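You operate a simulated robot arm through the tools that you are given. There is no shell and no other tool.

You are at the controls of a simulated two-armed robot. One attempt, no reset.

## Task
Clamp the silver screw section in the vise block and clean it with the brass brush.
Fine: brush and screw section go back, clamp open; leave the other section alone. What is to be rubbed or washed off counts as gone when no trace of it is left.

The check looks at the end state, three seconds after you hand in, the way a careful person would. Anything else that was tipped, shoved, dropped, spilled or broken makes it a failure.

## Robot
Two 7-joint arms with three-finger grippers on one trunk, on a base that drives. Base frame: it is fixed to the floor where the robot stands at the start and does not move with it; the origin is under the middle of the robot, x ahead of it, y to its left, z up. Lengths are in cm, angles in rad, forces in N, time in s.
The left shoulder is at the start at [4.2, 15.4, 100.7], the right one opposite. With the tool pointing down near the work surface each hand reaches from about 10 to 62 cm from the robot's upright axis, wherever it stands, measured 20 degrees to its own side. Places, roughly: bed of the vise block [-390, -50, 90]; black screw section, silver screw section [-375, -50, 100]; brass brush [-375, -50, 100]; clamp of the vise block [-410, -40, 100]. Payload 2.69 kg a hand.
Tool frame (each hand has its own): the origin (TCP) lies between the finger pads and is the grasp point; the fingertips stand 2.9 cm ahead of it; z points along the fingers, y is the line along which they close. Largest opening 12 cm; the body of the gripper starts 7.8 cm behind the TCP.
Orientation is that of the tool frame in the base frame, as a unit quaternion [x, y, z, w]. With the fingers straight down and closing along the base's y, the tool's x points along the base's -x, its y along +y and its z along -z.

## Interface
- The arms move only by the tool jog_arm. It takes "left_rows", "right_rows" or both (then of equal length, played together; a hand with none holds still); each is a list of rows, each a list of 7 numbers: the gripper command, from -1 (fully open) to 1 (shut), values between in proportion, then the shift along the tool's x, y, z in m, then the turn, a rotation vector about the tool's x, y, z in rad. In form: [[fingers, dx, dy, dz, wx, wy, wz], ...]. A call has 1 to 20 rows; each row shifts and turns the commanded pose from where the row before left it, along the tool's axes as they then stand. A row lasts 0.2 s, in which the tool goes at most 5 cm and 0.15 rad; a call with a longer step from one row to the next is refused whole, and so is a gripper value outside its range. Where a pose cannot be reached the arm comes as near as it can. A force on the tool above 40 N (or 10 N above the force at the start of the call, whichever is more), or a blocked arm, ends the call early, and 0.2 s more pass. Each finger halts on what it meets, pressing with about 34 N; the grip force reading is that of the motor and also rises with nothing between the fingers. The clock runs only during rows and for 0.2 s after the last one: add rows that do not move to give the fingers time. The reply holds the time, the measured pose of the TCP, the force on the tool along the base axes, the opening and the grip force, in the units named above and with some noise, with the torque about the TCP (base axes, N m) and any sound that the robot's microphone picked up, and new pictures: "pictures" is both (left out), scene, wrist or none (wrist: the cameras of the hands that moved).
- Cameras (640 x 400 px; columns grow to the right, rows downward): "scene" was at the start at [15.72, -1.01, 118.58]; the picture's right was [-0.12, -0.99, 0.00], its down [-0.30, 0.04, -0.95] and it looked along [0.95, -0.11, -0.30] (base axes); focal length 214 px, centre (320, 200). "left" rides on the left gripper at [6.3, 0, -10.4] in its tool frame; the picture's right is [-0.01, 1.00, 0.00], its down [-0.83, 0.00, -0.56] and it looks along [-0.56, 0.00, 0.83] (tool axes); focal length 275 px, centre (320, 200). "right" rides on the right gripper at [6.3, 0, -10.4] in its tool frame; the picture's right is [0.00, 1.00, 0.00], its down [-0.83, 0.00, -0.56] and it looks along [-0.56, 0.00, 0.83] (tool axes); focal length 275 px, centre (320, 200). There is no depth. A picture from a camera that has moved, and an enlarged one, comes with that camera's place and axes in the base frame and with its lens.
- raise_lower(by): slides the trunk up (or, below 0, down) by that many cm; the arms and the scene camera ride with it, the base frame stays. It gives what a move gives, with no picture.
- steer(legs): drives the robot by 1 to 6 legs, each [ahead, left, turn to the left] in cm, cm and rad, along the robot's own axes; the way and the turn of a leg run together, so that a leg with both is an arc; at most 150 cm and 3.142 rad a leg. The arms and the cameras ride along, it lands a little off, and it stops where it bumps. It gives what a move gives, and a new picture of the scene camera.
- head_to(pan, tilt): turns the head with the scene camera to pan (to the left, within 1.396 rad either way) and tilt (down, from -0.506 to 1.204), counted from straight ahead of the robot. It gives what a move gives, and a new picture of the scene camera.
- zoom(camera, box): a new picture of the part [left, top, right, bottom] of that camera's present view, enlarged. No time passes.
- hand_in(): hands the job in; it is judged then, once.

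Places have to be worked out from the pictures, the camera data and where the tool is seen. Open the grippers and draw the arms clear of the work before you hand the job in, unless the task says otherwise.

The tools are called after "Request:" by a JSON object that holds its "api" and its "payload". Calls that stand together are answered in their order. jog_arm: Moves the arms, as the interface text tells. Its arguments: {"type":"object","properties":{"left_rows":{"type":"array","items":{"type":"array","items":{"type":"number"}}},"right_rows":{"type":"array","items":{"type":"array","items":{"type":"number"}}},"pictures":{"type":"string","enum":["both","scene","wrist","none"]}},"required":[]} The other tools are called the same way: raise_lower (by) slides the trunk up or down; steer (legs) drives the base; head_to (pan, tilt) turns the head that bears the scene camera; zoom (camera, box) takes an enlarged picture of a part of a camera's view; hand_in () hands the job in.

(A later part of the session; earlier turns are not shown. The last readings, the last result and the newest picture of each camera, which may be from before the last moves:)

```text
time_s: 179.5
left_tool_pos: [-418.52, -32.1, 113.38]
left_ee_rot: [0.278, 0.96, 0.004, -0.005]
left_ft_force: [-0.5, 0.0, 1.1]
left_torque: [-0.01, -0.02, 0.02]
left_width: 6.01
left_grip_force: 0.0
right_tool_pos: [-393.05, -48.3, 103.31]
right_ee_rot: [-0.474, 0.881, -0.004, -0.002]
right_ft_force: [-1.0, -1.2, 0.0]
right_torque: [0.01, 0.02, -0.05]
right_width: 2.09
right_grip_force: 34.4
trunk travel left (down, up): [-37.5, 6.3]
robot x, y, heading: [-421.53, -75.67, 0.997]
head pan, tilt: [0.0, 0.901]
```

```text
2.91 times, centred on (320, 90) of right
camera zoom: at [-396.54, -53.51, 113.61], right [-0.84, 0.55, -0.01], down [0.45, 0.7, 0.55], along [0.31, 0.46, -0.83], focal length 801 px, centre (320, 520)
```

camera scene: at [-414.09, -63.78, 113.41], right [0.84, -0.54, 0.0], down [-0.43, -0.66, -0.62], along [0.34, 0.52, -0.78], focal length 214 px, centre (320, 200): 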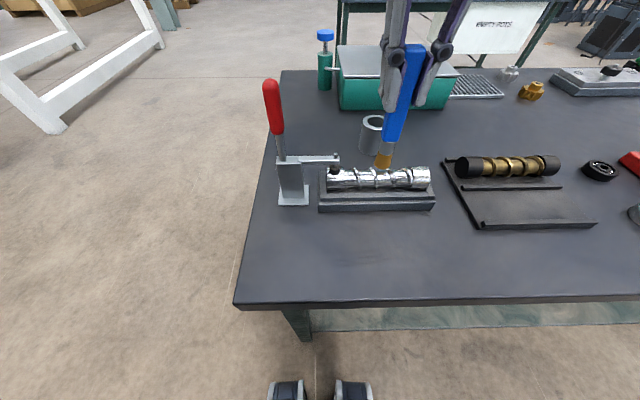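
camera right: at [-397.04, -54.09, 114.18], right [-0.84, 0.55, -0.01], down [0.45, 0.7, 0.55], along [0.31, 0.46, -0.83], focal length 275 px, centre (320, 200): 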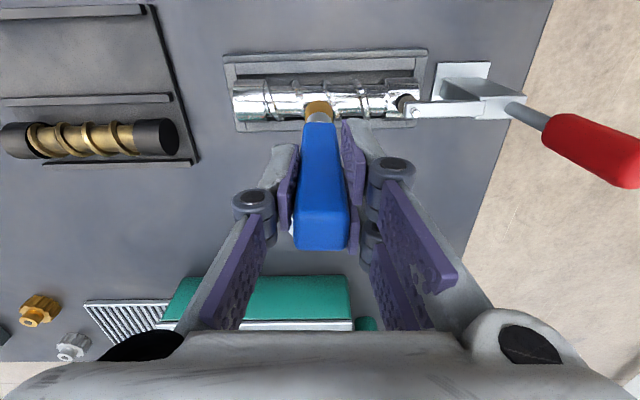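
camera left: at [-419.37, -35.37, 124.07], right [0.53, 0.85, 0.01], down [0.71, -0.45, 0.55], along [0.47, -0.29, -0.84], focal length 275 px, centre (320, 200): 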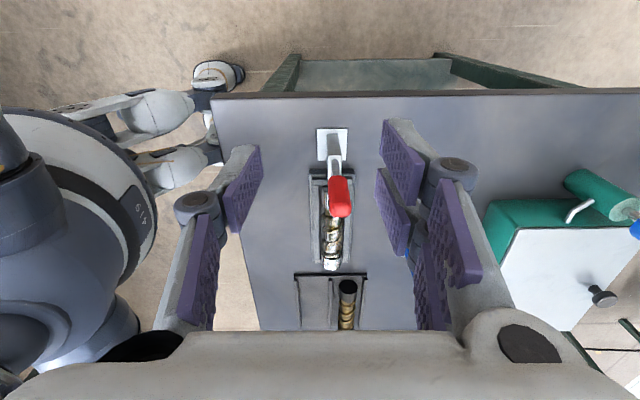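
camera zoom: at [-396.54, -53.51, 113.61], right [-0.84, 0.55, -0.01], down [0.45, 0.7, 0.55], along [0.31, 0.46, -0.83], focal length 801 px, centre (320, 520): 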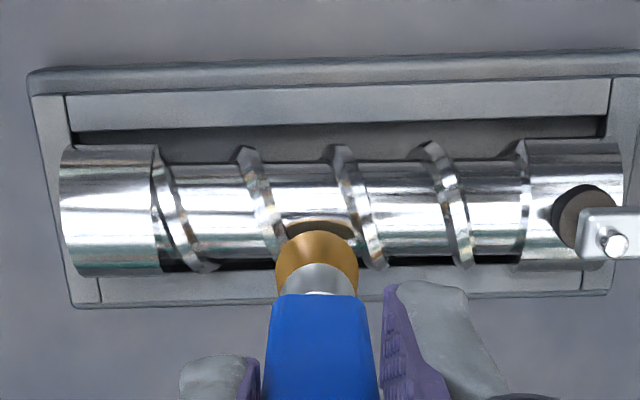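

The brown under the brush is just its mirror image. For the far side I lift, tilt the brush 0.4 rad the other way, and bring it over.

Request:
{"api": "jog_arm", "payload": {"right_rows": [[1, 0, 0, -0.015, 0, 0, 0], [1, 0, 0, -0.015, 0, 0, 0], [1, 0, 0, 0, 0, 0.1333, 0], [1, 0, 0, 0, 0, 0.1333, 0], [1, 0, 0, 0, 0, 0.1334, 0], [1, -0.0149, 0, 0.0016, 0, 0, 0], [1, -0.0149, 0, 0.0016, 0, 0, 0], [1, -0.0149, 0, 0.0016, 0, 0, 0], [1, -0.0149, 0, 0.0016, 0, 0, 0], [1, 0, 0, 0, 0, 0, 0], [1, 0, 0, 0, 0, 0, 0]], "pictures": "both"}}

Request:
{"api": "zoom", "payload": {"camera": "scene", "box": [300, 120, 444, 210]}}

```text
time_s: 181.9
left_tool_pos: [-418.43, -32.04, 113.41]
left_ee_rot: [0.279, 0.96, 0.004, -0.004]
left_ft_force: [-0.6, -0.1, -0.2]
left_torque: [-0.01, 0.01, 0.02]
left_width: 6.02
left_grip_force: 0.0
right_tool_pos: [-390.95, -45.0, 104.21]
right_ee_rot: [-0.463, 0.863, -0.097, -0.175]
right_ft_force: [-0.5, 0.1, -1.2]
right_torque: [-0.01, -0.01, -0.02]
right_width: 2.1
right_grip_force: 33.5
right hand out of reach, approached as far as the arm can: row 9
trunk travel left (down, up): [-37.5, 6.3]
robot x, y, heading: [-421.54, -75.76, 1.0]
head pan, tilt: [0.0, 0.901]
camera scene: at [-414.07, -63.79, 113.4], right [0.84, -0.54, 0.0], down [-0.43, -0.66, -0.62], along [0.34, 0.52, -0.78], focal length 214 px, centre (320, 200)
camera right: at [-391.88, -46.43, 116.2], right [-0.84, 0.55, 0.0], down [0.54, 0.82, 0.19], along [0.1, 0.15, -0.98], focal length 275 px, centre (320, 200)
```

scene: 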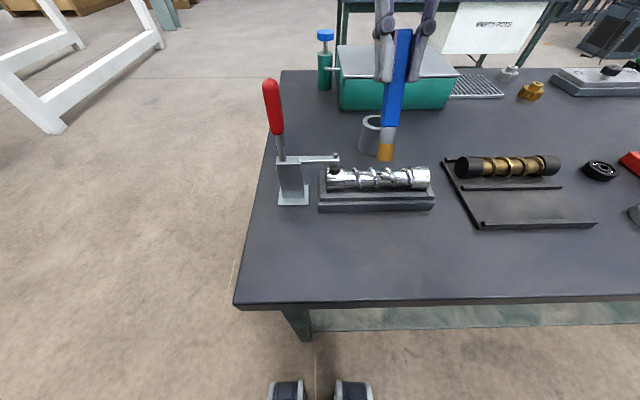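
right: 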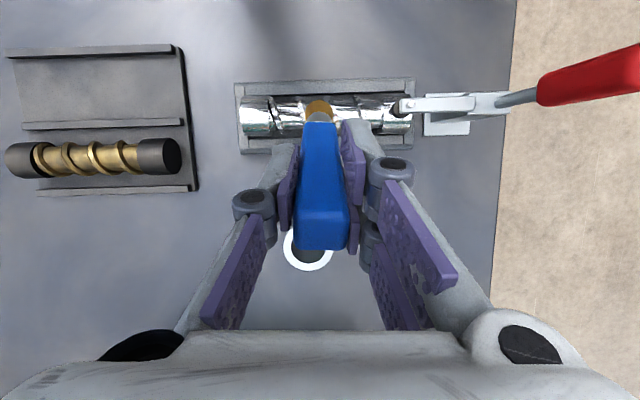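

```text
4.44 times, centred on (372, 165) of scene
camera zoom: at [-414.07, -63.79, 113.4], right [0.84, -0.54, 0.0], down [-0.43, -0.66, -0.62], along [0.34, 0.52, -0.78], focal length 953 px, centre (89, 356)
```

zoom: 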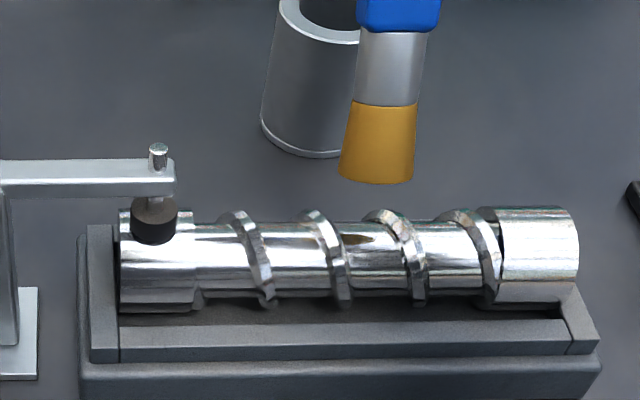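

Nearly in place (row 9 at the reach limit). The wrist camera now looks down from slightly behind the section; I zoom to inspect its rear-top.

Request:
{"api": "zoom", "payload": {"camera": "right", "box": [225, 70, 425, 165]}}

```text
3.20 times, centred on (325, 118) of right
camera zoom: at [-391.88, -46.43, 116.2], right [-0.84, 0.55, 0.0], down [0.54, 0.82, 0.19], along [0.1, 0.15, -0.98], focal length 881 px, centre (304, 464)
```

zoom: 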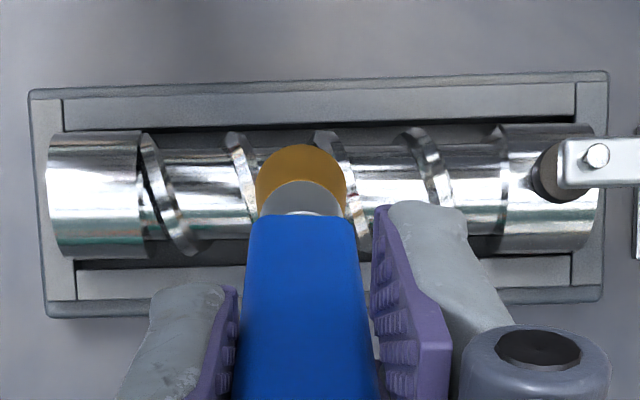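

No tint visible there. I lower the tilted brush onto the rear-top face and feel for contact.

Request:
{"api": "jog_arm", "payload": {"right_rows": [[1, -0.005, 0, 0.005, 0, 0, 0], [1, -0.005, 0, 0.005, 0, 0, 0], [1, -0.005, 0, 0.004, 0, 0, 0], [1, 0, 0, 0.002, 0, 0, 0], [1, 0, 0, 0, 0, 0, 0]], "pictures": "none"}}

Request:
{"api": "zoom", "payload": {"camera": "right", "box": [225, 70, 425, 165]}}

```text
time_s: 183.1
left_tool_pos: [-418.36, -32.0, 113.31]
left_ee_rot: [0.279, 0.96, 0.005, -0.004]
left_ft_force: [-0.1, -0.1, -0.4]
left_torque: [0.01, 0.0, -0.01]
left_width: 6.02
left_grip_force: 0.0
right_tool_pos: [-390.58, -44.46, 102.17]
right_ee_rot: [-0.463, 0.863, -0.097, -0.176]
right_ft_force: [3.3, 6.1, 12.1]
right_torque: [0.16, -0.09, -0.01]
right_width: 2.11
right_grip_force: 34.0
trunk travel left (down, up): [-37.5, 6.3]
robot x, y, heading: [-421.78, -75.72, 1.002]
head pan, tilt: [0.0, 0.901]
```

```text
3.20 times, centred on (325, 118) of right
camera zoom: at [-391.59, -45.87, 114.23], right [-0.84, 0.55, 0.0], down [0.54, 0.82, 0.19], along [0.1, 0.15, -0.98], focal length 881 px, centre (304, 464)
```

zoom: 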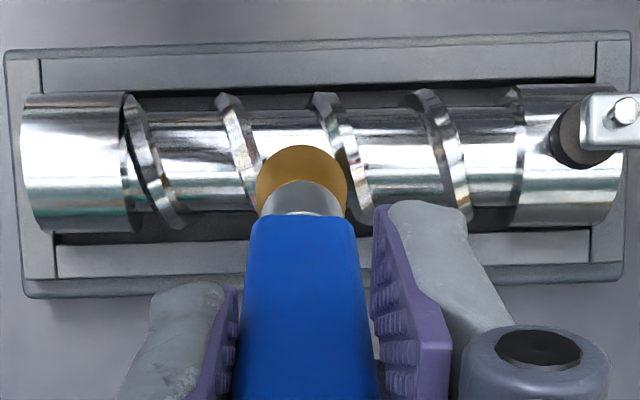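

Contact at 14 N. I stroke along the full length at this angle.

Request:
{"api": "jog_arm", "payload": {"right_rows": [[1, 0, 0, -0.001, 0, 0, 0], [1, 0, -0.0095, 0, 0, 0, 0], [1, 0, -0.0095, 0, 0, 0, 0], [1, 0, -0.0095, 0, 0, 0, 0], [1, 0, -0.0095, 0, 0, 0, 0], [1, 0, 0.01, 0, 0, 0, 0], [1, 0, 0.01, 0, 0, 0, 0], [1, 0, 0.01, 0, 0, 0, 0], [1, 0, 0.01, 0, 0, 0, 0], [1, 0, 0.01, 0, 0, 0, 0], [1, 0, 0.01, 0, 0, 0, 0], [1, 0, 0.01, 0, 0, 0, 0], [1, 0, 0.01, 0, 0, 0, 0], [1, 0, -0.01, 0, 0, 0, 0], [1, 0, -0.01, 0, 0, 0, 0], [1, 0, -0.01, 0, 0, 0, 0], [1, 0, -0.01, 0, 0, 0, 0], [1, 0, -0.01, 0, 0, 0, 0], [1, 0, -0.01, 0, 0, 0, 0], [1, 0, -0.01, 0, 0, 0, 0]], "pictures": "none"}}

Request:
{"api": "zoom", "payload": {"camera": "right", "box": [225, 70, 465, 165]}}

```text
time_s: 187.3
left_tool_pos: [-418.45, -32.05, 113.42]
left_ee_rot: [0.279, 0.96, 0.003, -0.005]
left_ft_force: [0.4, -0.5, -0.1]
left_torque: [-0.02, 0.01, 0.03]
left_width: 5.99
left_grip_force: 0.0
right_tool_pos: [-387.99, -46.02, 102.34]
right_ee_rot: [-0.464, 0.863, -0.098, -0.176]
right_ft_force: [-0.4, 0.4, -0.8]
right_torque: [0.03, -0.05, -0.03]
right_width: 2.1
right_grip_force: 33.6
trunk travel left (down, up): [-37.5, 6.3]
robot x, y, heading: [-421.53, -75.73, 0.995]
head pan, tilt: [0.0, 0.901]
```

```text
2.67 times, centred on (345, 118) of right
camera zoom: at [-389.11, -47.45, 114.33], right [-0.84, 0.55, 0.0], down [0.54, 0.82, 0.18], along [0.1, 0.15, -0.98], focal length 734 px, centre (253, 420)
```

zoom: 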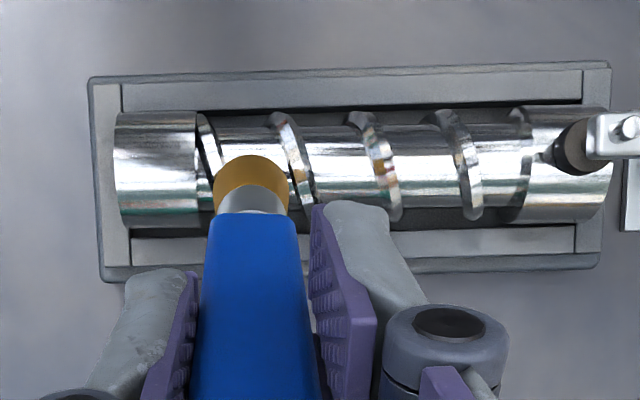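

Looks clean; a coloured spot shows on one flight. I lift the brush off upward and zoom to examine it.

Request:
{"api": "jog_arm", "payload": {"right_rows": [[1, 0, 0, -0.01, 0, 0, 0], [1, 0, -0.02, -0.02, 0, 0, 0], [1, 0, -0.02, -0.01, 0, 0, 0], [1, 0, -0.02, 0, 0, 0, 0], [1, 0, 0, 0, 0, 0, 0], [1, 0, 0, 0, 0, 0, 0]], "pictures": "both"}}

Request:
{"api": "zoom", "payload": {"camera": "right", "box": [310, 70, 510, 165]}}

Request:
{"api": "zoom", "payload": {"camera": "scene", "box": [316, 156, 380, 196]}}

Request:
{"api": "zoom", "payload": {"camera": "scene", "box": [372, 156, 436, 196]}}

```text
time_s: 188.7
left_tool_pos: [-418.56, -32.06, 113.34]
left_ee_rot: [0.278, 0.96, 0.004, -0.005]
left_ft_force: [-0.3, 0.5, -0.2]
left_torque: [0.02, 0.0, -0.01]
left_width: 5.99
left_grip_force: 0.2
right_tool_pos: [-385.43, -47.07, 103.73]
right_ee_rot: [-0.463, 0.863, -0.097, -0.177]
right_ft_force: [1.1, -0.2, -1.3]
right_torque: [0.0, 0.01, -0.01]
right_width: 2.11
right_grip_force: 33.7
right hand out of reach, approached as far as the arm can: row 2, 3
trunk travel left (down, up): [-37.5, 6.3]
robot x, y, heading: [-421.85, -75.68, 1.002]
head pan, tilt: [0.0, 0.901]
camera scene: at [-414.07, -63.79, 113.4], right [0.84, -0.54, 0.0], down [-0.43, -0.66, -0.62], along [0.34, 0.52, -0.78], focal length 214 px, centre (320, 200)
camera right: at [-386.29, -48.48, 115.77], right [-0.84, 0.55, 0.0], down [0.54, 0.82, 0.18], along [0.1, 0.15, -0.98], focal length 275 px, centre (320, 200)
```

scene: 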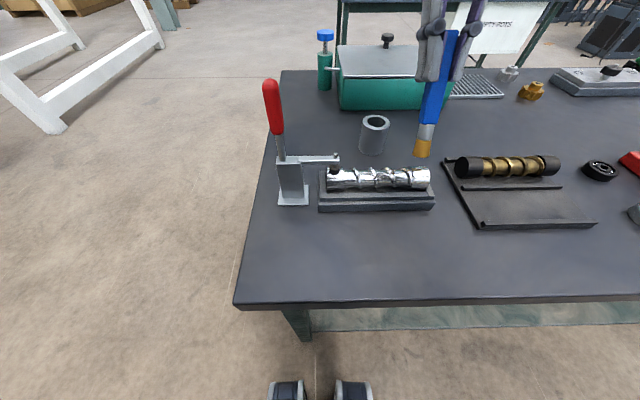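
right: 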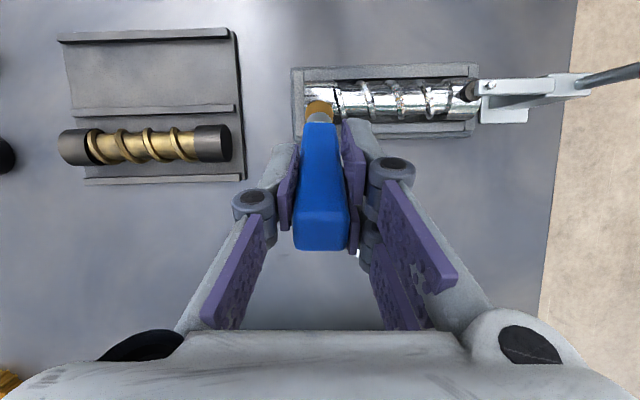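

```text
3.20 times, centred on (410, 118) of right
camera zoom: at [-386.29, -48.48, 115.77], right [-0.84, 0.55, 0.0], down [0.54, 0.82, 0.18], along [0.1, 0.15, -0.98], focal length 881 px, centre (32, 464)
```

zoom: 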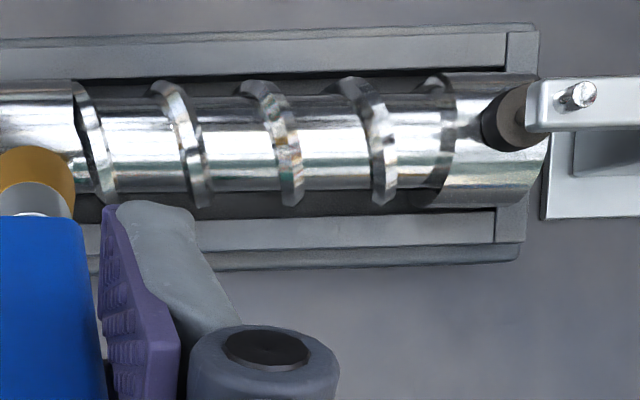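

```text
10.00 times, centred on (348, 176) of scene
camera zoom: at [-414.07, -63.79, 113.4], right [0.84, -0.54, 0.0], down [-0.43, -0.66, -0.62], along [0.34, 0.52, -0.78], focal length 2145 px, centre (40, 440)
```

zoom: 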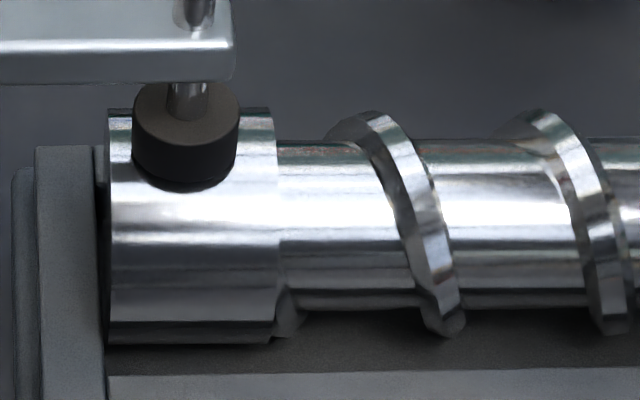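

```text
10.00 times, centred on (404, 176) of scene
camera zoom: at [-414.07, -63.79, 113.4], right [0.84, -0.54, 0.0], down [-0.43, -0.66, -0.62], along [0.34, 0.52, -0.78], focal length 2145 px, centre (-520, 440)
```

zoom: 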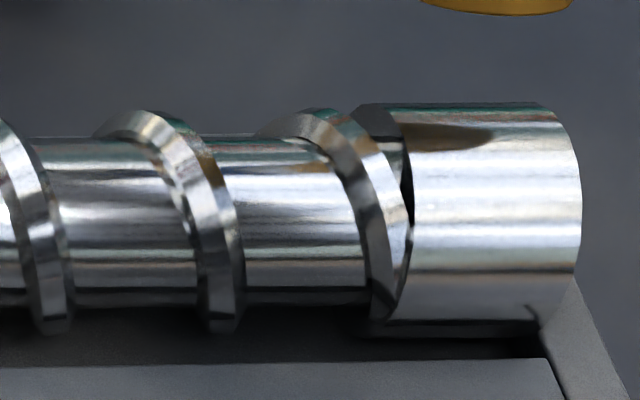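

The mirror-like surface reflects the brush and surroundings. I set the brush upright and take it well away to the right, then look again without its reflection.

Request:
{"api": "jog_arm", "payload": {"right_rows": [[1, 0, -0.02, 0, 0, -0.1333, 0], [1, 0.01, -0.02, 0, 0, -0.1333, 0], [1, 0.02, -0.02, 0, 0, -0.1334, 0], [1, 0.02, -0.02, -0.01, 0, 0, 0], [1, 0.02, -0.02, -0.02, 0, 0, 0], [1, 0.02, -0.02, -0.02, 0, 0, 0], [1, 0.01, -0.02, -0.01, 0, 0, 0], [1, 0, 0, 0, 0, 0, 0], [1, 0, 0, 0, 0, 0, 0]], "pictures": "both"}}

Request:
{"api": "zoom", "payload": {"camera": "scene", "box": [316, 156, 380, 196]}}

Request:
{"api": "zoom", "payload": {"camera": "scene", "box": [372, 156, 436, 196]}}

Request:
{"api": "zoom", "payload": {"camera": "left", "box": [280, 170, 400, 270]}}

```text
time_s: 190.7
left_tool_pos: [-418.46, -32.17, 113.5]
left_ee_rot: [0.278, 0.96, 0.003, -0.005]
left_ft_force: [0.0, 0.1, 0.3]
left_torque: [0.02, 0.0, -0.04]
left_width: 6.01
left_grip_force: 0.1
right_tool_pos: [-380.39, -59.05, 108.7]
right_ee_rot: [-0.471, 0.879, -0.036, -0.06]
right_ft_force: [-0.4, 0.1, 0.4]
right_torque: [0.02, 0.0, 0.0]
right_width: 2.11
right_grip_force: 33.7
right hand out of reach, approached as far as the arm can: row 2, 6, 7
trunk travel left (down, up): [-37.5, 6.3]
robot x, y, heading: [-421.92, -76.03, 0.992]
head pan, tilt: [0.0, 0.901]
camera scene: at [-414.08, -63.79, 113.41], right [0.84, -0.54, 0.0], down [-0.43, -0.66, -0.62], along [0.34, 0.52, -0.78], focal length 214 px, centre (320, 200)
camera right: at [-383.0, -63.07, 119.86], right [-0.84, 0.55, 0.0], down [0.49, 0.75, 0.44], along [0.24, 0.36, -0.9], focal length 275 px, centre (320, 200)
```

scene: 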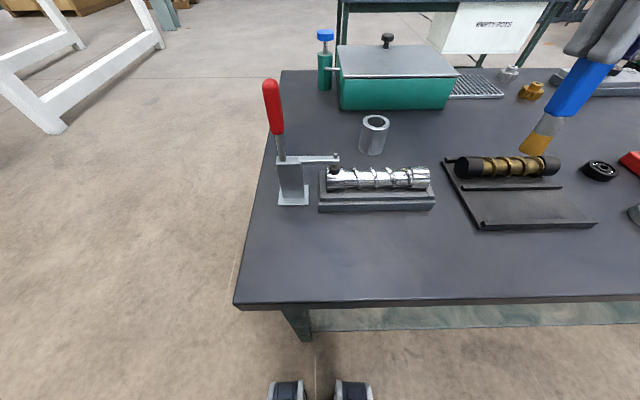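
right: 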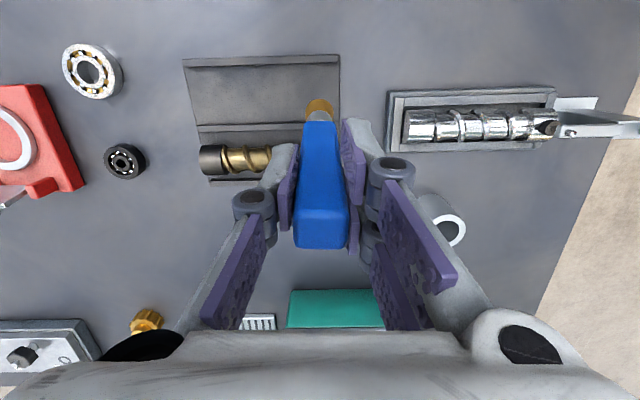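

```text
10.00 times, centred on (348, 176) of scene
camera zoom: at [-414.08, -63.79, 113.41], right [0.84, -0.54, 0.0], down [-0.43, -0.66, -0.62], along [0.34, 0.52, -0.78], focal length 2145 px, centre (40, 440)
```

zoom: 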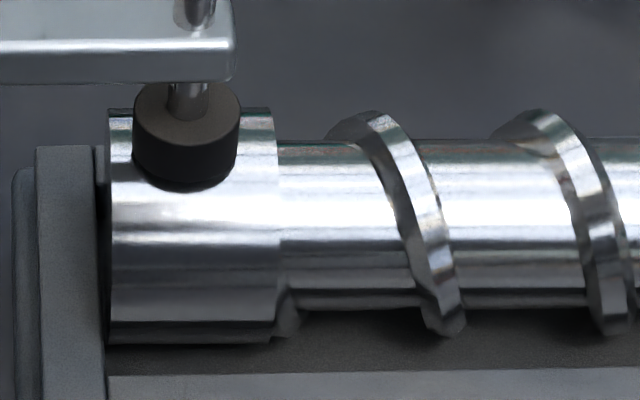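

```text
10.00 times, centred on (404, 176) of scene
camera zoom: at [-414.08, -63.79, 113.41], right [0.84, -0.54, 0.0], down [-0.43, -0.66, -0.62], along [0.34, 0.52, -0.78], focal length 2145 px, centre (-520, 440)
```

zoom: 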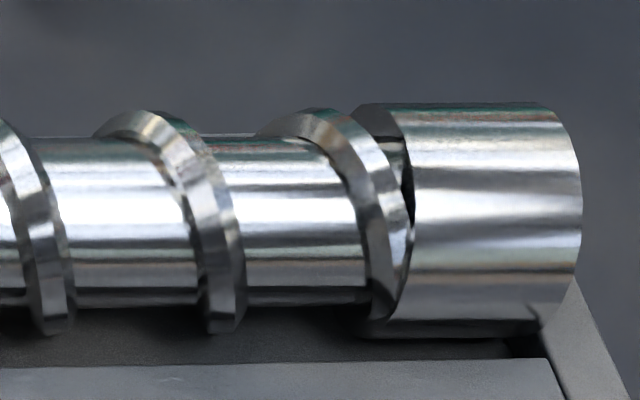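

```text
4.00 times, centred on (340, 220) of left
camera zoom: at [-423.55, -28.78, 123.91], right [0.54, 0.84, 0.0], down [0.7, -0.45, 0.55], along [0.46, -0.29, -0.84], focal length 1101 px, centre (240, 120)
```

zoom: 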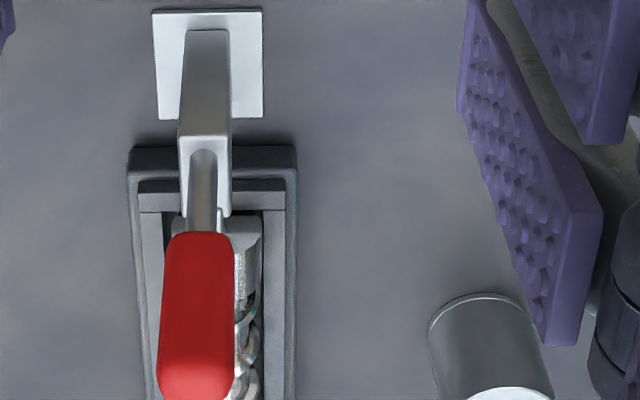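

With the brush away, the section is bright all over its visible side. I'll put the brush back now; first I bring the hand nearer and see that it stands upright.

Request:
{"api": "jog_arm", "payload": {"right_rows": [[1, 0.015, 0, 0, 0, 0, 0], [1, 0.015, 0, 0.01, 0, 0, 0], [1, 0, 0, 0, 0, 0, 0], [1, 0, 0, 0, 0, 0, 0]], "pictures": "wrist"}}

```text
time_s: 191.7
left_tool_pos: [-418.38, -32.02, 113.31]
left_ee_rot: [0.278, 0.961, 0.004, -0.004]
left_ft_force: [-0.2, 0.5, 0.9]
left_torque: [-0.02, 0.0, -0.01]
left_width: 6.0
left_grip_force: 0.1
right_tool_pos: [-382.02, -61.24, 107.71]
right_ee_rot: [-0.473, 0.878, -0.035, -0.059]
right_ft_force: [0.4, -0.1, 0.3]
right_torque: [-0.02, 0.0, -0.02]
right_width: 2.1
right_grip_force: 34.1
right hand out of reach, approached as far as the arm can: row 1
trunk travel left (down, up): [-37.5, 6.3]
robot x, y, heading: [-421.94, -75.55, 0.998]
head pan, tilt: [0.0, 0.901]
camera right: at [-384.76, -65.36, 118.79], right [-0.84, 0.55, -0.01], down [0.49, 0.75, 0.44], along [0.24, 0.36, -0.9], focal length 275 px, centre (320, 200)
```

right: 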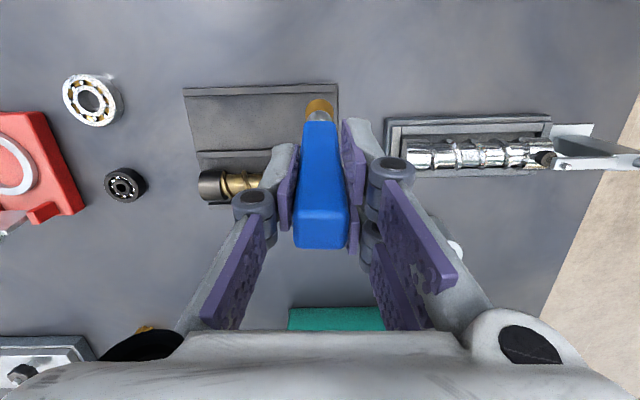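

The hand kept a 0.137 rad backward tilt from the reach limit; I take that out and carry the brush upright to just above its cup.

Request:
{"api": "jog_arm", "payload": {"right_rows": [[1, 0, 0, 0, 0, -0.137, 0], [1, -0.015, 0.015, 0, 0, 0, 0.005], [1, -0.02, 0.02, 0, 0, 0, 0.005], [1, -0.02, 0.02, 0.005, 0, 0, 0], [1, -0.02, 0.02, 0.005, 0, 0, 0], [1, -0.02, 0.02, 0.005, 0, 0, 0], [1, -0.02, 0.02, 0.005, 0, 0, 0], [1, -0.02, 0.02, 0, 0, 0, 0], [1, 0, 0, 0, 0, 0, 0], [1, 0, 0, 0, 0, 0, 0]], "pictures": "both"}}

Request:
{"api": "zoom", "payload": {"camera": "scene", "box": [310, 60, 470, 160]}}

```text
time_s: 193.9
left_tool_pos: [-418.44, -31.95, 113.33]
left_ee_rot: [0.277, 0.961, 0.003, -0.005]
left_ft_force: [-0.6, -0.2, 0.8]
left_torque: [0.03, -0.02, 0.01]
left_width: 5.97
left_grip_force: 0.1
right_tool_pos: [-385.75, -42.59, 105.43]
right_ee_rot: [-0.469, 0.883, -0.003, 0.0]
right_ft_force: [0.1, -0.1, -1.4]
right_torque: [0.0, 0.01, 0.01]
right_width: 2.11
right_grip_force: 34.6
trunk travel left (down, up): [-37.5, 6.3]
robot x, y, heading: [-422.13, -75.71, 1.001]
head pan, tilt: [0.0, 0.901]
camera scene: at [-414.08, -63.77, 113.4], right [0.84, -0.54, 0.0], down [-0.43, -0.66, -0.62], along [0.34, 0.52, -0.78], focal length 214 px, centre (320, 200)
camera right: at [-389.3, -47.82, 115.88], right [-0.83, 0.56, -0.01], down [0.46, 0.69, 0.55], along [0.31, 0.46, -0.83], focal length 275 px, centre (320, 200)
```

scene: 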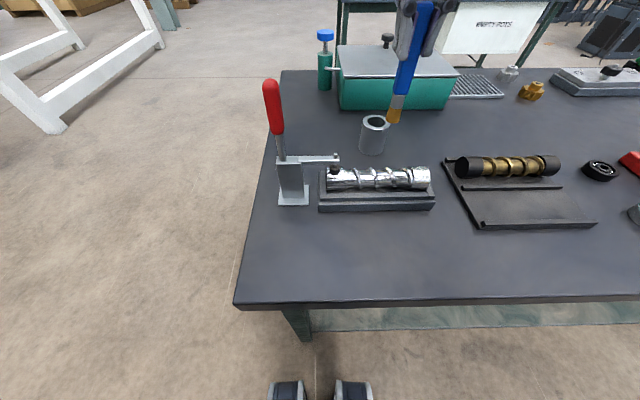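
right: 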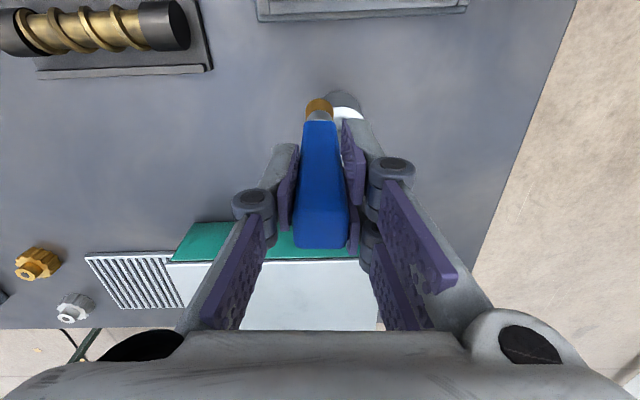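

```text
4.00 times, centred on (390, 110) of scene
camera zoom: at [-414.08, -63.77, 113.4], right [0.84, -0.54, 0.0], down [-0.43, -0.66, -0.62], along [0.34, 0.52, -0.78], focal length 858 px, centre (40, 560)
```

zoom: 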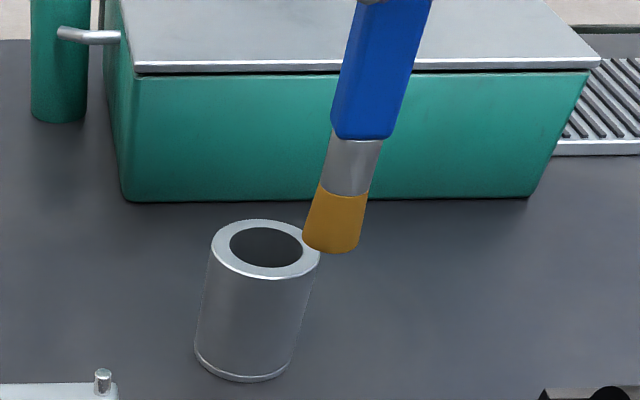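

The brush is 2.3 cm short of the cup and 1.8 cm to its right. I move it over the cup's centre and check.

Request:
{"api": "jog_arm", "payload": {"right_rows": [[1, -0.008, 0.006, 0, 0, 0, -0.022], [1, -0.008, 0.006, 0, 0, 0, 0], [1, -0.0069, 0.0058, 0, 0, 0, 0], [1, 0, 0, 0, 0, 0, 0], [1, 0, 0, 0, 0, 0, 0]], "pictures": "both"}}

Request:
{"api": "zoom", "payload": {"camera": "scene", "box": [310, 60, 470, 160]}}

Request:
{"api": "zoom", "payload": {"camera": "right", "box": [240, 60, 400, 160]}}

```text
time_s: 195.1
left_tool_pos: [-418.49, -32.22, 113.29]
left_ee_rot: [0.278, 0.961, 0.002, -0.005]
left_ft_force: [-0.2, 0.6, 0.4]
left_torque: [0.02, -0.03, 0.0]
left_width: 6.0
left_grip_force: 0.0
right_tool_pos: [-385.85, -39.47, 105.32]
right_ee_rot: [-0.478, 0.878, -0.004, 0.0]
right_ft_force: [0.1, 0.2, -0.5]
right_torque: [0.04, 0.01, 0.0]
right_width: 2.08
right_grip_force: 34.0
trunk travel left (down, up): [-37.5, 6.3]
robot x, y, heading: [-421.83, -75.62, 0.997]
head pan, tilt: [0.0, 0.901]
camera scene: at [-414.08, -63.78, 113.4], right [0.84, -0.54, 0.0], down [-0.43, -0.66, -0.62], along [0.34, 0.52, -0.78], focal length 214 px, centre (320, 200)
camera right: at [-389.34, -44.89, 115.74], right [-0.84, 0.54, -0.01], down [0.45, 0.7, 0.55], along [0.3, 0.46, -0.83], focal length 275 px, centre (320, 200)
```

scene: 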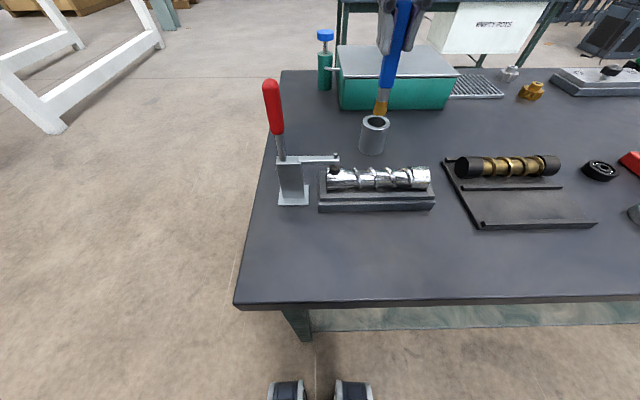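
right: 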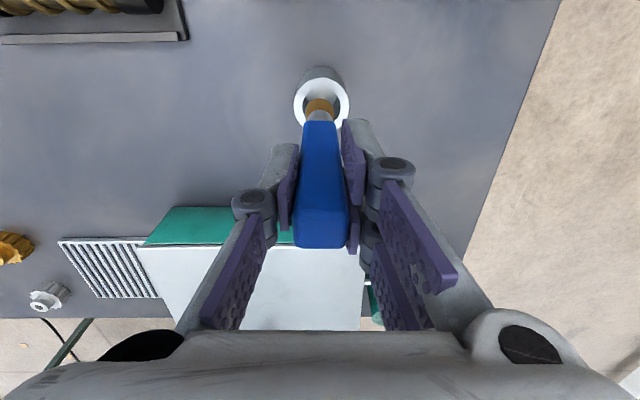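

```text
4.00 times, centred on (390, 110) of scene
camera zoom: at [-414.08, -63.78, 113.4], right [0.84, -0.54, 0.0], down [-0.43, -0.66, -0.62], along [0.34, 0.52, -0.78], focal length 858 px, centre (40, 560)
```

zoom: 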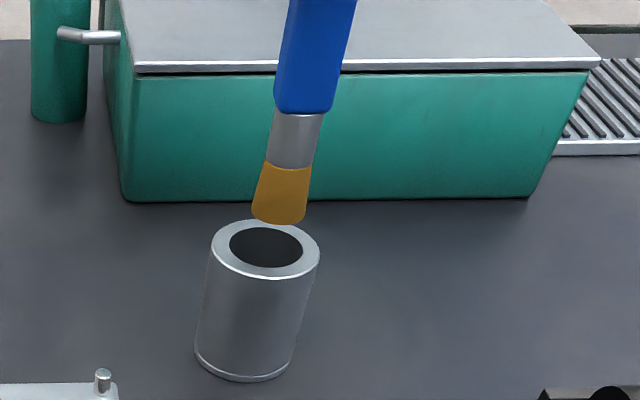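

```text
4.00 times, centred on (320, 110) of right
camera zoom: at [-389.34, -44.89, 115.74], right [-0.84, 0.54, -0.01], down [0.45, 0.7, 0.55], along [0.3, 0.46, -0.83], focal length 1101 px, centre (320, 560)
```

zoom: 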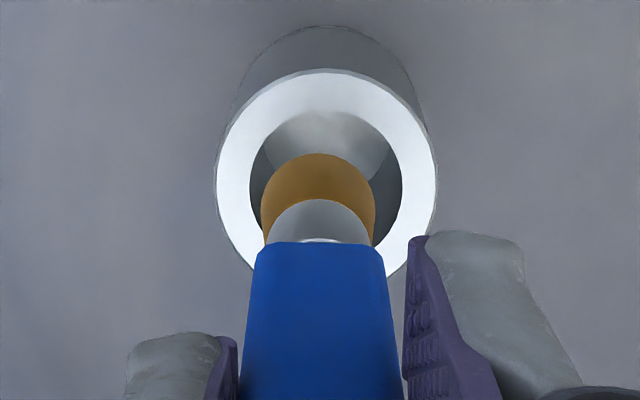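

Tip and cup centres differ by about 0.2 cm (cup slightly nearer and to the left). I correct and lower the brush into the cup.

Request:
{"api": "jog_arm", "payload": {"right_rows": [[1, 0.002, 0.0012, 0, 0, 0, 0], [1, 0, 0, 0.005, 0, 0, 0], [1, 0, 0, 0.01, 0, 0, 0], [1, 0, 0, 0.01, 0, 0, 0], [1, 0, 0, 0.01, 0, 0, 0], [1, 0, 0, 0, 0, 0, 0]], "pictures": "both"}}

Request:
{"api": "zoom", "payload": {"camera": "scene", "box": [310, 60, 470, 160]}}

```text
time_s: 196.5
left_tool_pos: [-418.38, -32.15, 113.35]
left_ee_rot: [0.278, 0.961, 0.003, -0.004]
left_ft_force: [0.0, -0.4, 0.5]
left_torque: [-0.01, -0.01, 0.01]
left_width: 5.98
left_grip_force: 0.1
right_tool_pos: [-386.13, -39.68, 101.91]
right_ee_rot: [-0.479, 0.878, -0.002, 0.0]
right_ft_force: [0.6, -0.2, -0.5]
right_torque: [0.0, 0.03, -0.01]
right_width: 2.09
right_grip_force: 34.1
trunk travel left (down, up): [-37.5, 6.3]
robot x, y, heading: [-421.88, -75.83, 1.0]
head pan, tilt: [0.0, 0.901]
camera scene: at [-414.08, -63.78, 113.41], right [0.84, -0.54, 0.0], down [-0.43, -0.66, -0.62], along [0.34, 0.52, -0.78], focal length 214 px, centre (320, 200)
camera right: at [-389.62, -44.97, 112.29], right [-0.84, 0.54, -0.01], down [0.45, 0.7, 0.55], along [0.3, 0.47, -0.83], focal length 275 px, centre (320, 200)
```

scene: 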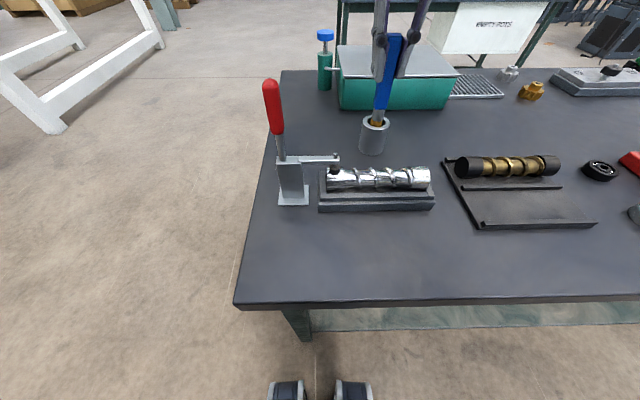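
right: 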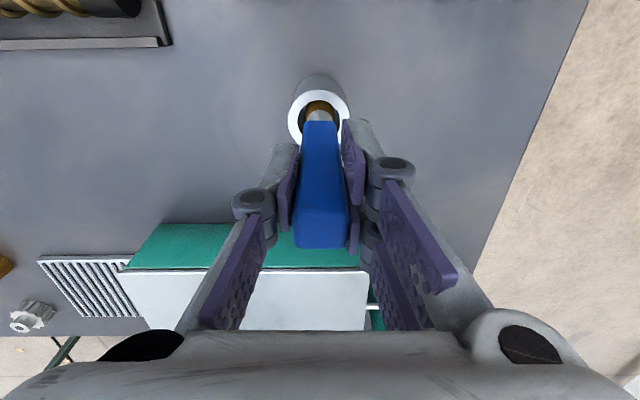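

```text
4.00 times, centred on (390, 110) of scene
camera zoom: at [-414.08, -63.78, 113.41], right [0.84, -0.54, 0.0], down [-0.43, -0.66, -0.62], along [0.34, 0.52, -0.78], focal length 858 px, centre (40, 560)
```

zoom: 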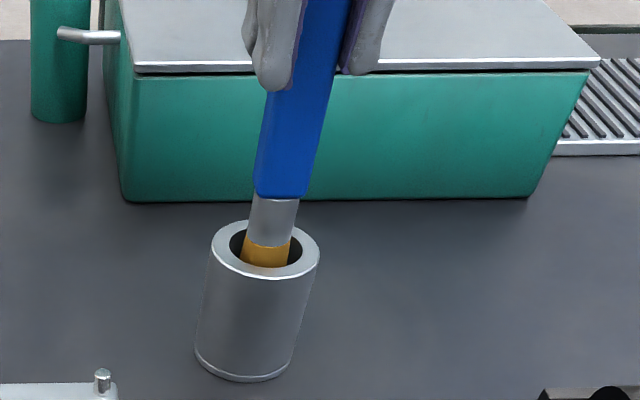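

The brush is going in cleanly. I lower further, slowly near the bottom.

Request:
{"api": "jog_arm", "payload": {"right_rows": [[1, 0, 0, 0.01, 0, 0, 0], [1, 0, 0, 0.01, 0, 0, 0], [1, 0, 0, 0.008, 0, 0, 0], [1, 0, 0, 0.004, 0, 0, 0], [1, 0, 0, 0, 0, 0, 0]], "pictures": "none"}}

Request:
{"api": "zoom", "payload": {"camera": "scene", "box": [310, 60, 470, 160]}}

```text
time_s: 197.7
left_tool_pos: [-418.44, -32.12, 113.43]
left_ee_rot: [0.278, 0.96, 0.004, -0.005]
left_ft_force: [-0.8, -0.9, -0.2]
left_torque: [0.02, 0.01, -0.01]
left_width: 6.01
left_grip_force: 0.1
right_tool_pos: [-386.12, -39.79, 98.87]
right_ee_rot: [-0.478, 0.878, -0.002, 0.0]
right_ft_force: [-0.5, 1.0, -0.1]
right_torque: [-0.04, 0.02, 0.02]
right_width: 2.13
right_grip_force: 33.8
trunk travel left (down, up): [-37.5, 6.3]
robot x, y, heading: [-421.64, -75.45, 0.999]
head pan, tilt: [0.0, 0.901]
```

```text
4.00 times, centred on (390, 110) of scene
camera zoom: at [-414.08, -63.78, 113.41], right [0.84, -0.54, 0.0], down [-0.43, -0.66, -0.62], along [0.34, 0.52, -0.78], focal length 858 px, centre (40, 560)
```

zoom: 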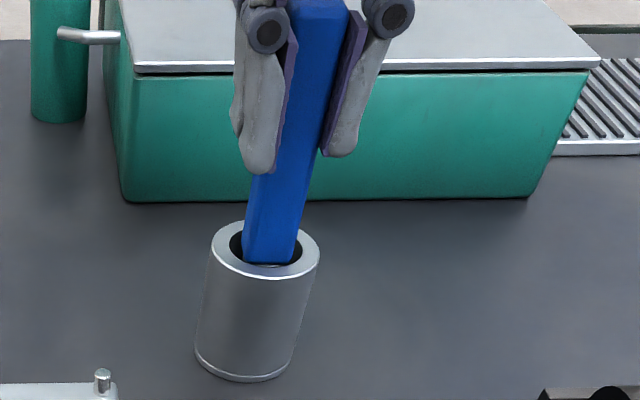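

Nearly at the bottom. I go on in 2 mm steps until it rests.

Request:
{"api": "jog_arm", "payload": {"right_rows": [[1, 0, 0, 0.002, 0, 0, 0], [1, 0, 0, 0.002, 0, 0, 0], [1, 0, 0, 0.002, 0, 0, 0], [1, 0, 0, 0, 0, 0, 0]], "pictures": "none"}}

```text
time_s: 198.7
left_tool_pos: [-418.46, -32.13, 113.39]
left_ee_rot: [0.278, 0.961, 0.004, -0.004]
left_ft_force: [0.7, 0.3, 0.6]
left_torque: [0.0, 0.01, 0.03]
left_width: 6.01
left_grip_force: 0.2
right_tool_pos: [-386.12, -39.69, 98.13]
right_ee_rot: [-0.479, 0.878, -0.002, 0.0]
right_ft_force: [0.0, 0.0, -0.5]
right_torque: [-0.02, -0.01, 0.0]
right_width: 2.11
right_grip_force: 34.3
trunk travel left (down, up): [-37.5, 6.3]
robot x, y, heading: [-421.66, -75.43, 0.998]
head pan, tilt: [0.0, 0.901]
```

No contact yet at z=98.1, so the brush sits a bit higher in the grip than at first. I continue.

Request:
{"api": "jog_arm", "payload": {"right_rows": [[1, 0, 0, 0.002, 0, 0, 0], [1, 0, 0, 0.002, 0, 0, 0], [1, 0, 0, 0, 0, 0, 0]], "pictures": "none"}}

Request:
{"api": "zoom", "payload": {"camera": "scene", "box": [310, 60, 470, 160]}}

```text
time_s: 199.5
left_tool_pos: [-418.53, -32.3, 113.52]
left_ee_rot: [0.278, 0.961, 0.004, -0.004]
left_ft_force: [0.0, -0.1, 0.7]
left_torque: [-0.01, -0.01, -0.04]
left_width: 5.99
left_grip_force: 0.1
right_tool_pos: [-386.25, -39.79, 97.9]
right_ee_rot: [-0.48, 0.878, -0.002, 0.003]
right_ft_force: [0.6, -1.0, 19.6]
right_torque: [0.07, -0.15, 0.02]
right_width: 2.11
right_grip_force: 34.2
trunk travel left (down, up): [-37.5, 6.3]
robot x, y, heading: [-421.79, -75.6, 0.995]
head pan, tilt: [0.0, 0.901]
```

```text
4.00 times, centred on (390, 110) of scene
camera zoom: at [-414.17, -63.9, 113.45], right [0.84, -0.54, 0.0], down [-0.43, -0.66, -0.62], along [0.34, 0.52, -0.78], focal length 858 px, centre (40, 560)
```

zoom: 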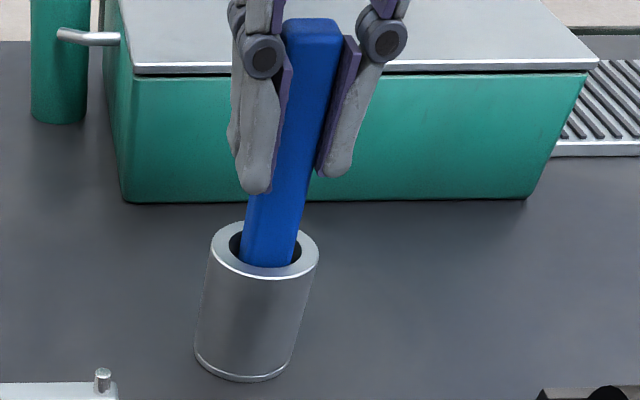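

The brush rests on the cup floor. I ease the push, open the fingers and rise straight up.

Request:
{"api": "jog_arm", "payload": {"right_rows": [[1, 0, 0, -0.0015, 0, 0, 0], [0.5, 0, 0, 0, 0, 0, 0], [0.2, 0, 0, 0, 0, 0, 0], [0, 0, 0, 0, 0, 0, 0], [0, 0, 0, -0.015, 0, 0, 0], [0, 0, 0, -0.02, 0, 0, 0], [0, 0, 0, -0.02, 0, 0, 0], [0, 0, 0, -0.015, 0, 0, 0], [0, 0, 0, 0, 0, 0, 0]], "pictures": "both"}}

Request:
{"api": "zoom", "payload": {"camera": "scene", "box": [310, 60, 470, 160]}}

```text
time_s: 201.5
left_tool_pos: [-418.43, -32.06, 113.33]
left_ee_rot: [0.278, 0.961, 0.003, -0.004]
left_ft_force: [0.4, 0.3, -0.1]
left_torque: [0.02, -0.01, 0.01]
left_width: 5.97
left_grip_force: 0.1
right_tool_pos: [-386.23, -39.74, 104.94]
right_ee_rot: [-0.479, 0.878, -0.002, 0.0]
right_ft_force: [0.2, 0.5, -0.1]
right_torque: [0.02, 0.0, -0.02]
right_width: 5.99
right_grip_force: 0.0
trunk travel left (down, up): [-37.5, 6.3]
robot x, y, heading: [-421.85, -75.54, 0.994]
head pan, tilt: [0.0, 0.901]
camera scene: at [-414.08, -63.78, 113.4], right [0.84, -0.54, 0.0], down [-0.43, -0.66, -0.62], along [0.34, 0.52, -0.78], focal length 214 px, centre (320, 200)
camera right: at [-389.64, -45.0, 115.27], right [-0.84, 0.54, -0.01], down [0.44, 0.7, 0.55], along [0.3, 0.47, -0.83], focal length 275 px, centre (320, 200)
```

scene: 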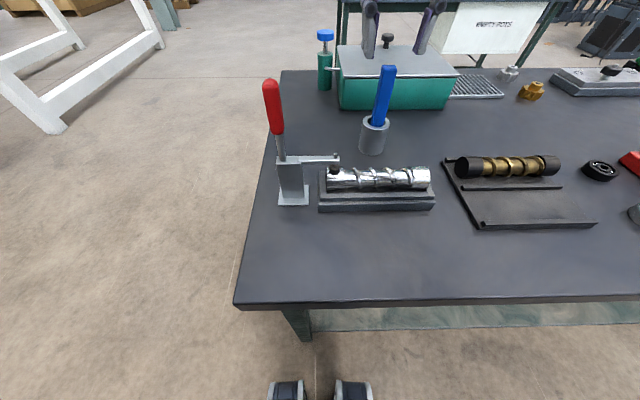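
right: 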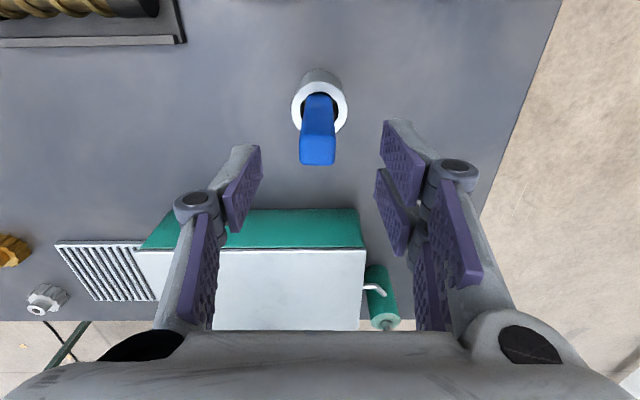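

```text
4.00 times, centred on (390, 110) of scene
camera zoom: at [-414.08, -63.78, 113.4], right [0.84, -0.54, 0.0], down [-0.43, -0.66, -0.62], along [0.34, 0.52, -0.78], focal length 858 px, centre (40, 560)
```

zoom: 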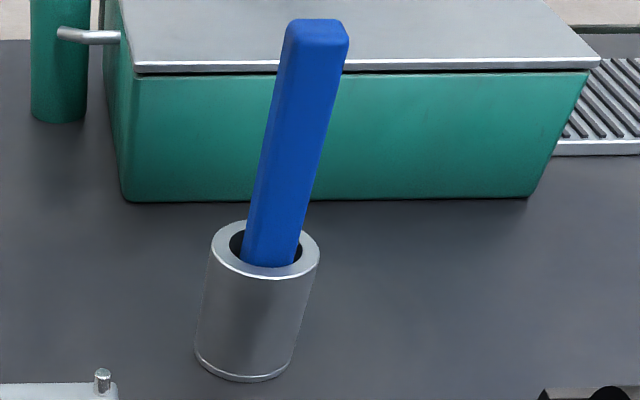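

The brush stands in its cup again. Now the clamp: I turn the left hand to the default orientation with closed fingers, to push the handle open from its right side, and take the right hand aside.

Request:
{"api": "jog_arm", "payload": {"left_rows": [[0.5, 0, 0, 0, 0, 0, -0.1428], [1, 0, 0, 0, 0, 0, -0.1428], [1, 0, 0, 0, 0, 0, -0.1428], [1, 0, 0, 0, 0, 0, -0.1428], [1, 0, 0, 0, 0, 0, -0.1428], [1, 0, 0, 0, 0, 0, -0.1428], [1, 0, 0, 0, 0, 0, -0.1428], [1, 0, 0, 0, 0, 0, -0.1428], [1, 0, 0, 0, 0, 0, -0.1428], [1, 0, 0, 0, 0, 0, -0.1428], [1, 0, 0, 0, 0, 0, -0.1428]], "right_rows": [[0, 0.005, -0.01, 0, 0, 0, 0], [0, 0.01, -0.015, 0, 0, 0, 0], [0, 0.01, -0.015, 0, 0, 0, 0], [0, 0.015, -0.015, 0, 0, 0, 0], [0, 0.015, -0.015, 0, 0, 0, 0], [0, 0.015, -0.015, 0, 0, 0, 0], [0, 0.015, -0.015, 0, 0, 0, 0], [0, 0.015, -0.015, -0.01, 0, 0, 0], [0, 0.01, -0.01, -0.01, 0, 0, 0], [0, 0, 0, 0, 0, 0, 0], [0, 0, 0, 0, 0, 0, 0]], "pictures": "both"}}

Request:
{"api": "zoom", "payload": {"camera": "scene", "box": [230, 60, 390, 220]}}

```text
time_s: 203.9
left_tool_pos: [-418.52, -32.13, 113.37]
left_ee_rot: [-0.483, 0.876, 0.005, -0.001]
left_ft_force: [0.9, -0.4, -0.1]
left_torque: [-0.01, -0.02, 0.01]
left_width: 0.0
left_grip_force: 28.4
right_tool_pos: [-381.69, -55.67, 107.05]
right_ee_rot: [-0.479, 0.878, -0.002, 0.0]
right_ft_force: [0.3, -0.4, -0.2]
right_torque: [0.01, 0.03, 0.0]
right_width: 6.02
right_grip_force: 0.1
trunk travel left (down, up): [-37.5, 6.3]
robot x, y, heading: [-421.73, -75.97, 0.996]
head pan, tilt: [0.0, 0.901]
camera scene: at [-414.09, -63.79, 113.41], right [0.84, -0.54, 0.0], down [-0.43, -0.66, -0.62], along [0.34, 0.52, -0.78], focal length 214 px, centre (320, 200)
camera right: at [-385.12, -61.01, 117.4], right [-0.84, 0.54, -0.01], down [0.45, 0.7, 0.55], along [0.3, 0.47, -0.83], focal length 275 px, centre (320, 200)
camera left: at [-421.62, -37.48, 123.79], right [-0.84, 0.54, 0.01], down [0.45, 0.7, 0.56], along [0.29, 0.48, -0.83], focal length 275 px, centre (320, 200)
```

scene: 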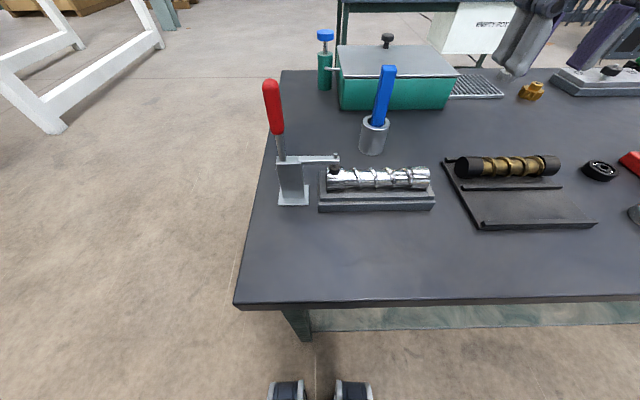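
right: 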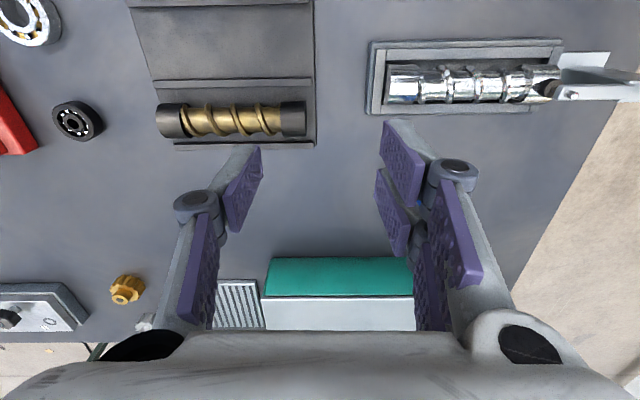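
left: 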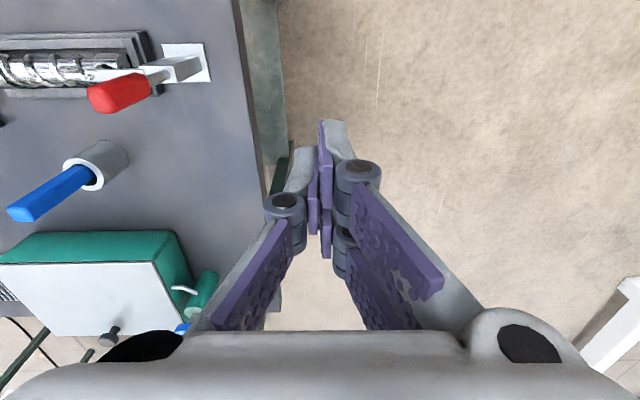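

```text
2.50 times, centred on (310, 140) of scene
camera zoom: at [-414.09, -63.79, 113.41], right [0.84, -0.54, 0.0], down [-0.43, -0.66, -0.62], along [0.34, 0.52, -0.78], focal length 536 px, centre (345, 350)
```

zoom: 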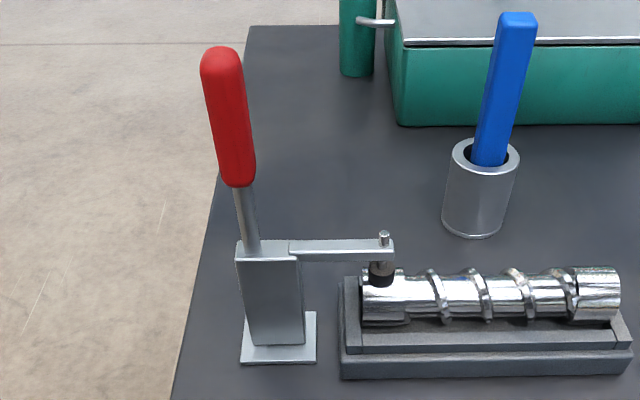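

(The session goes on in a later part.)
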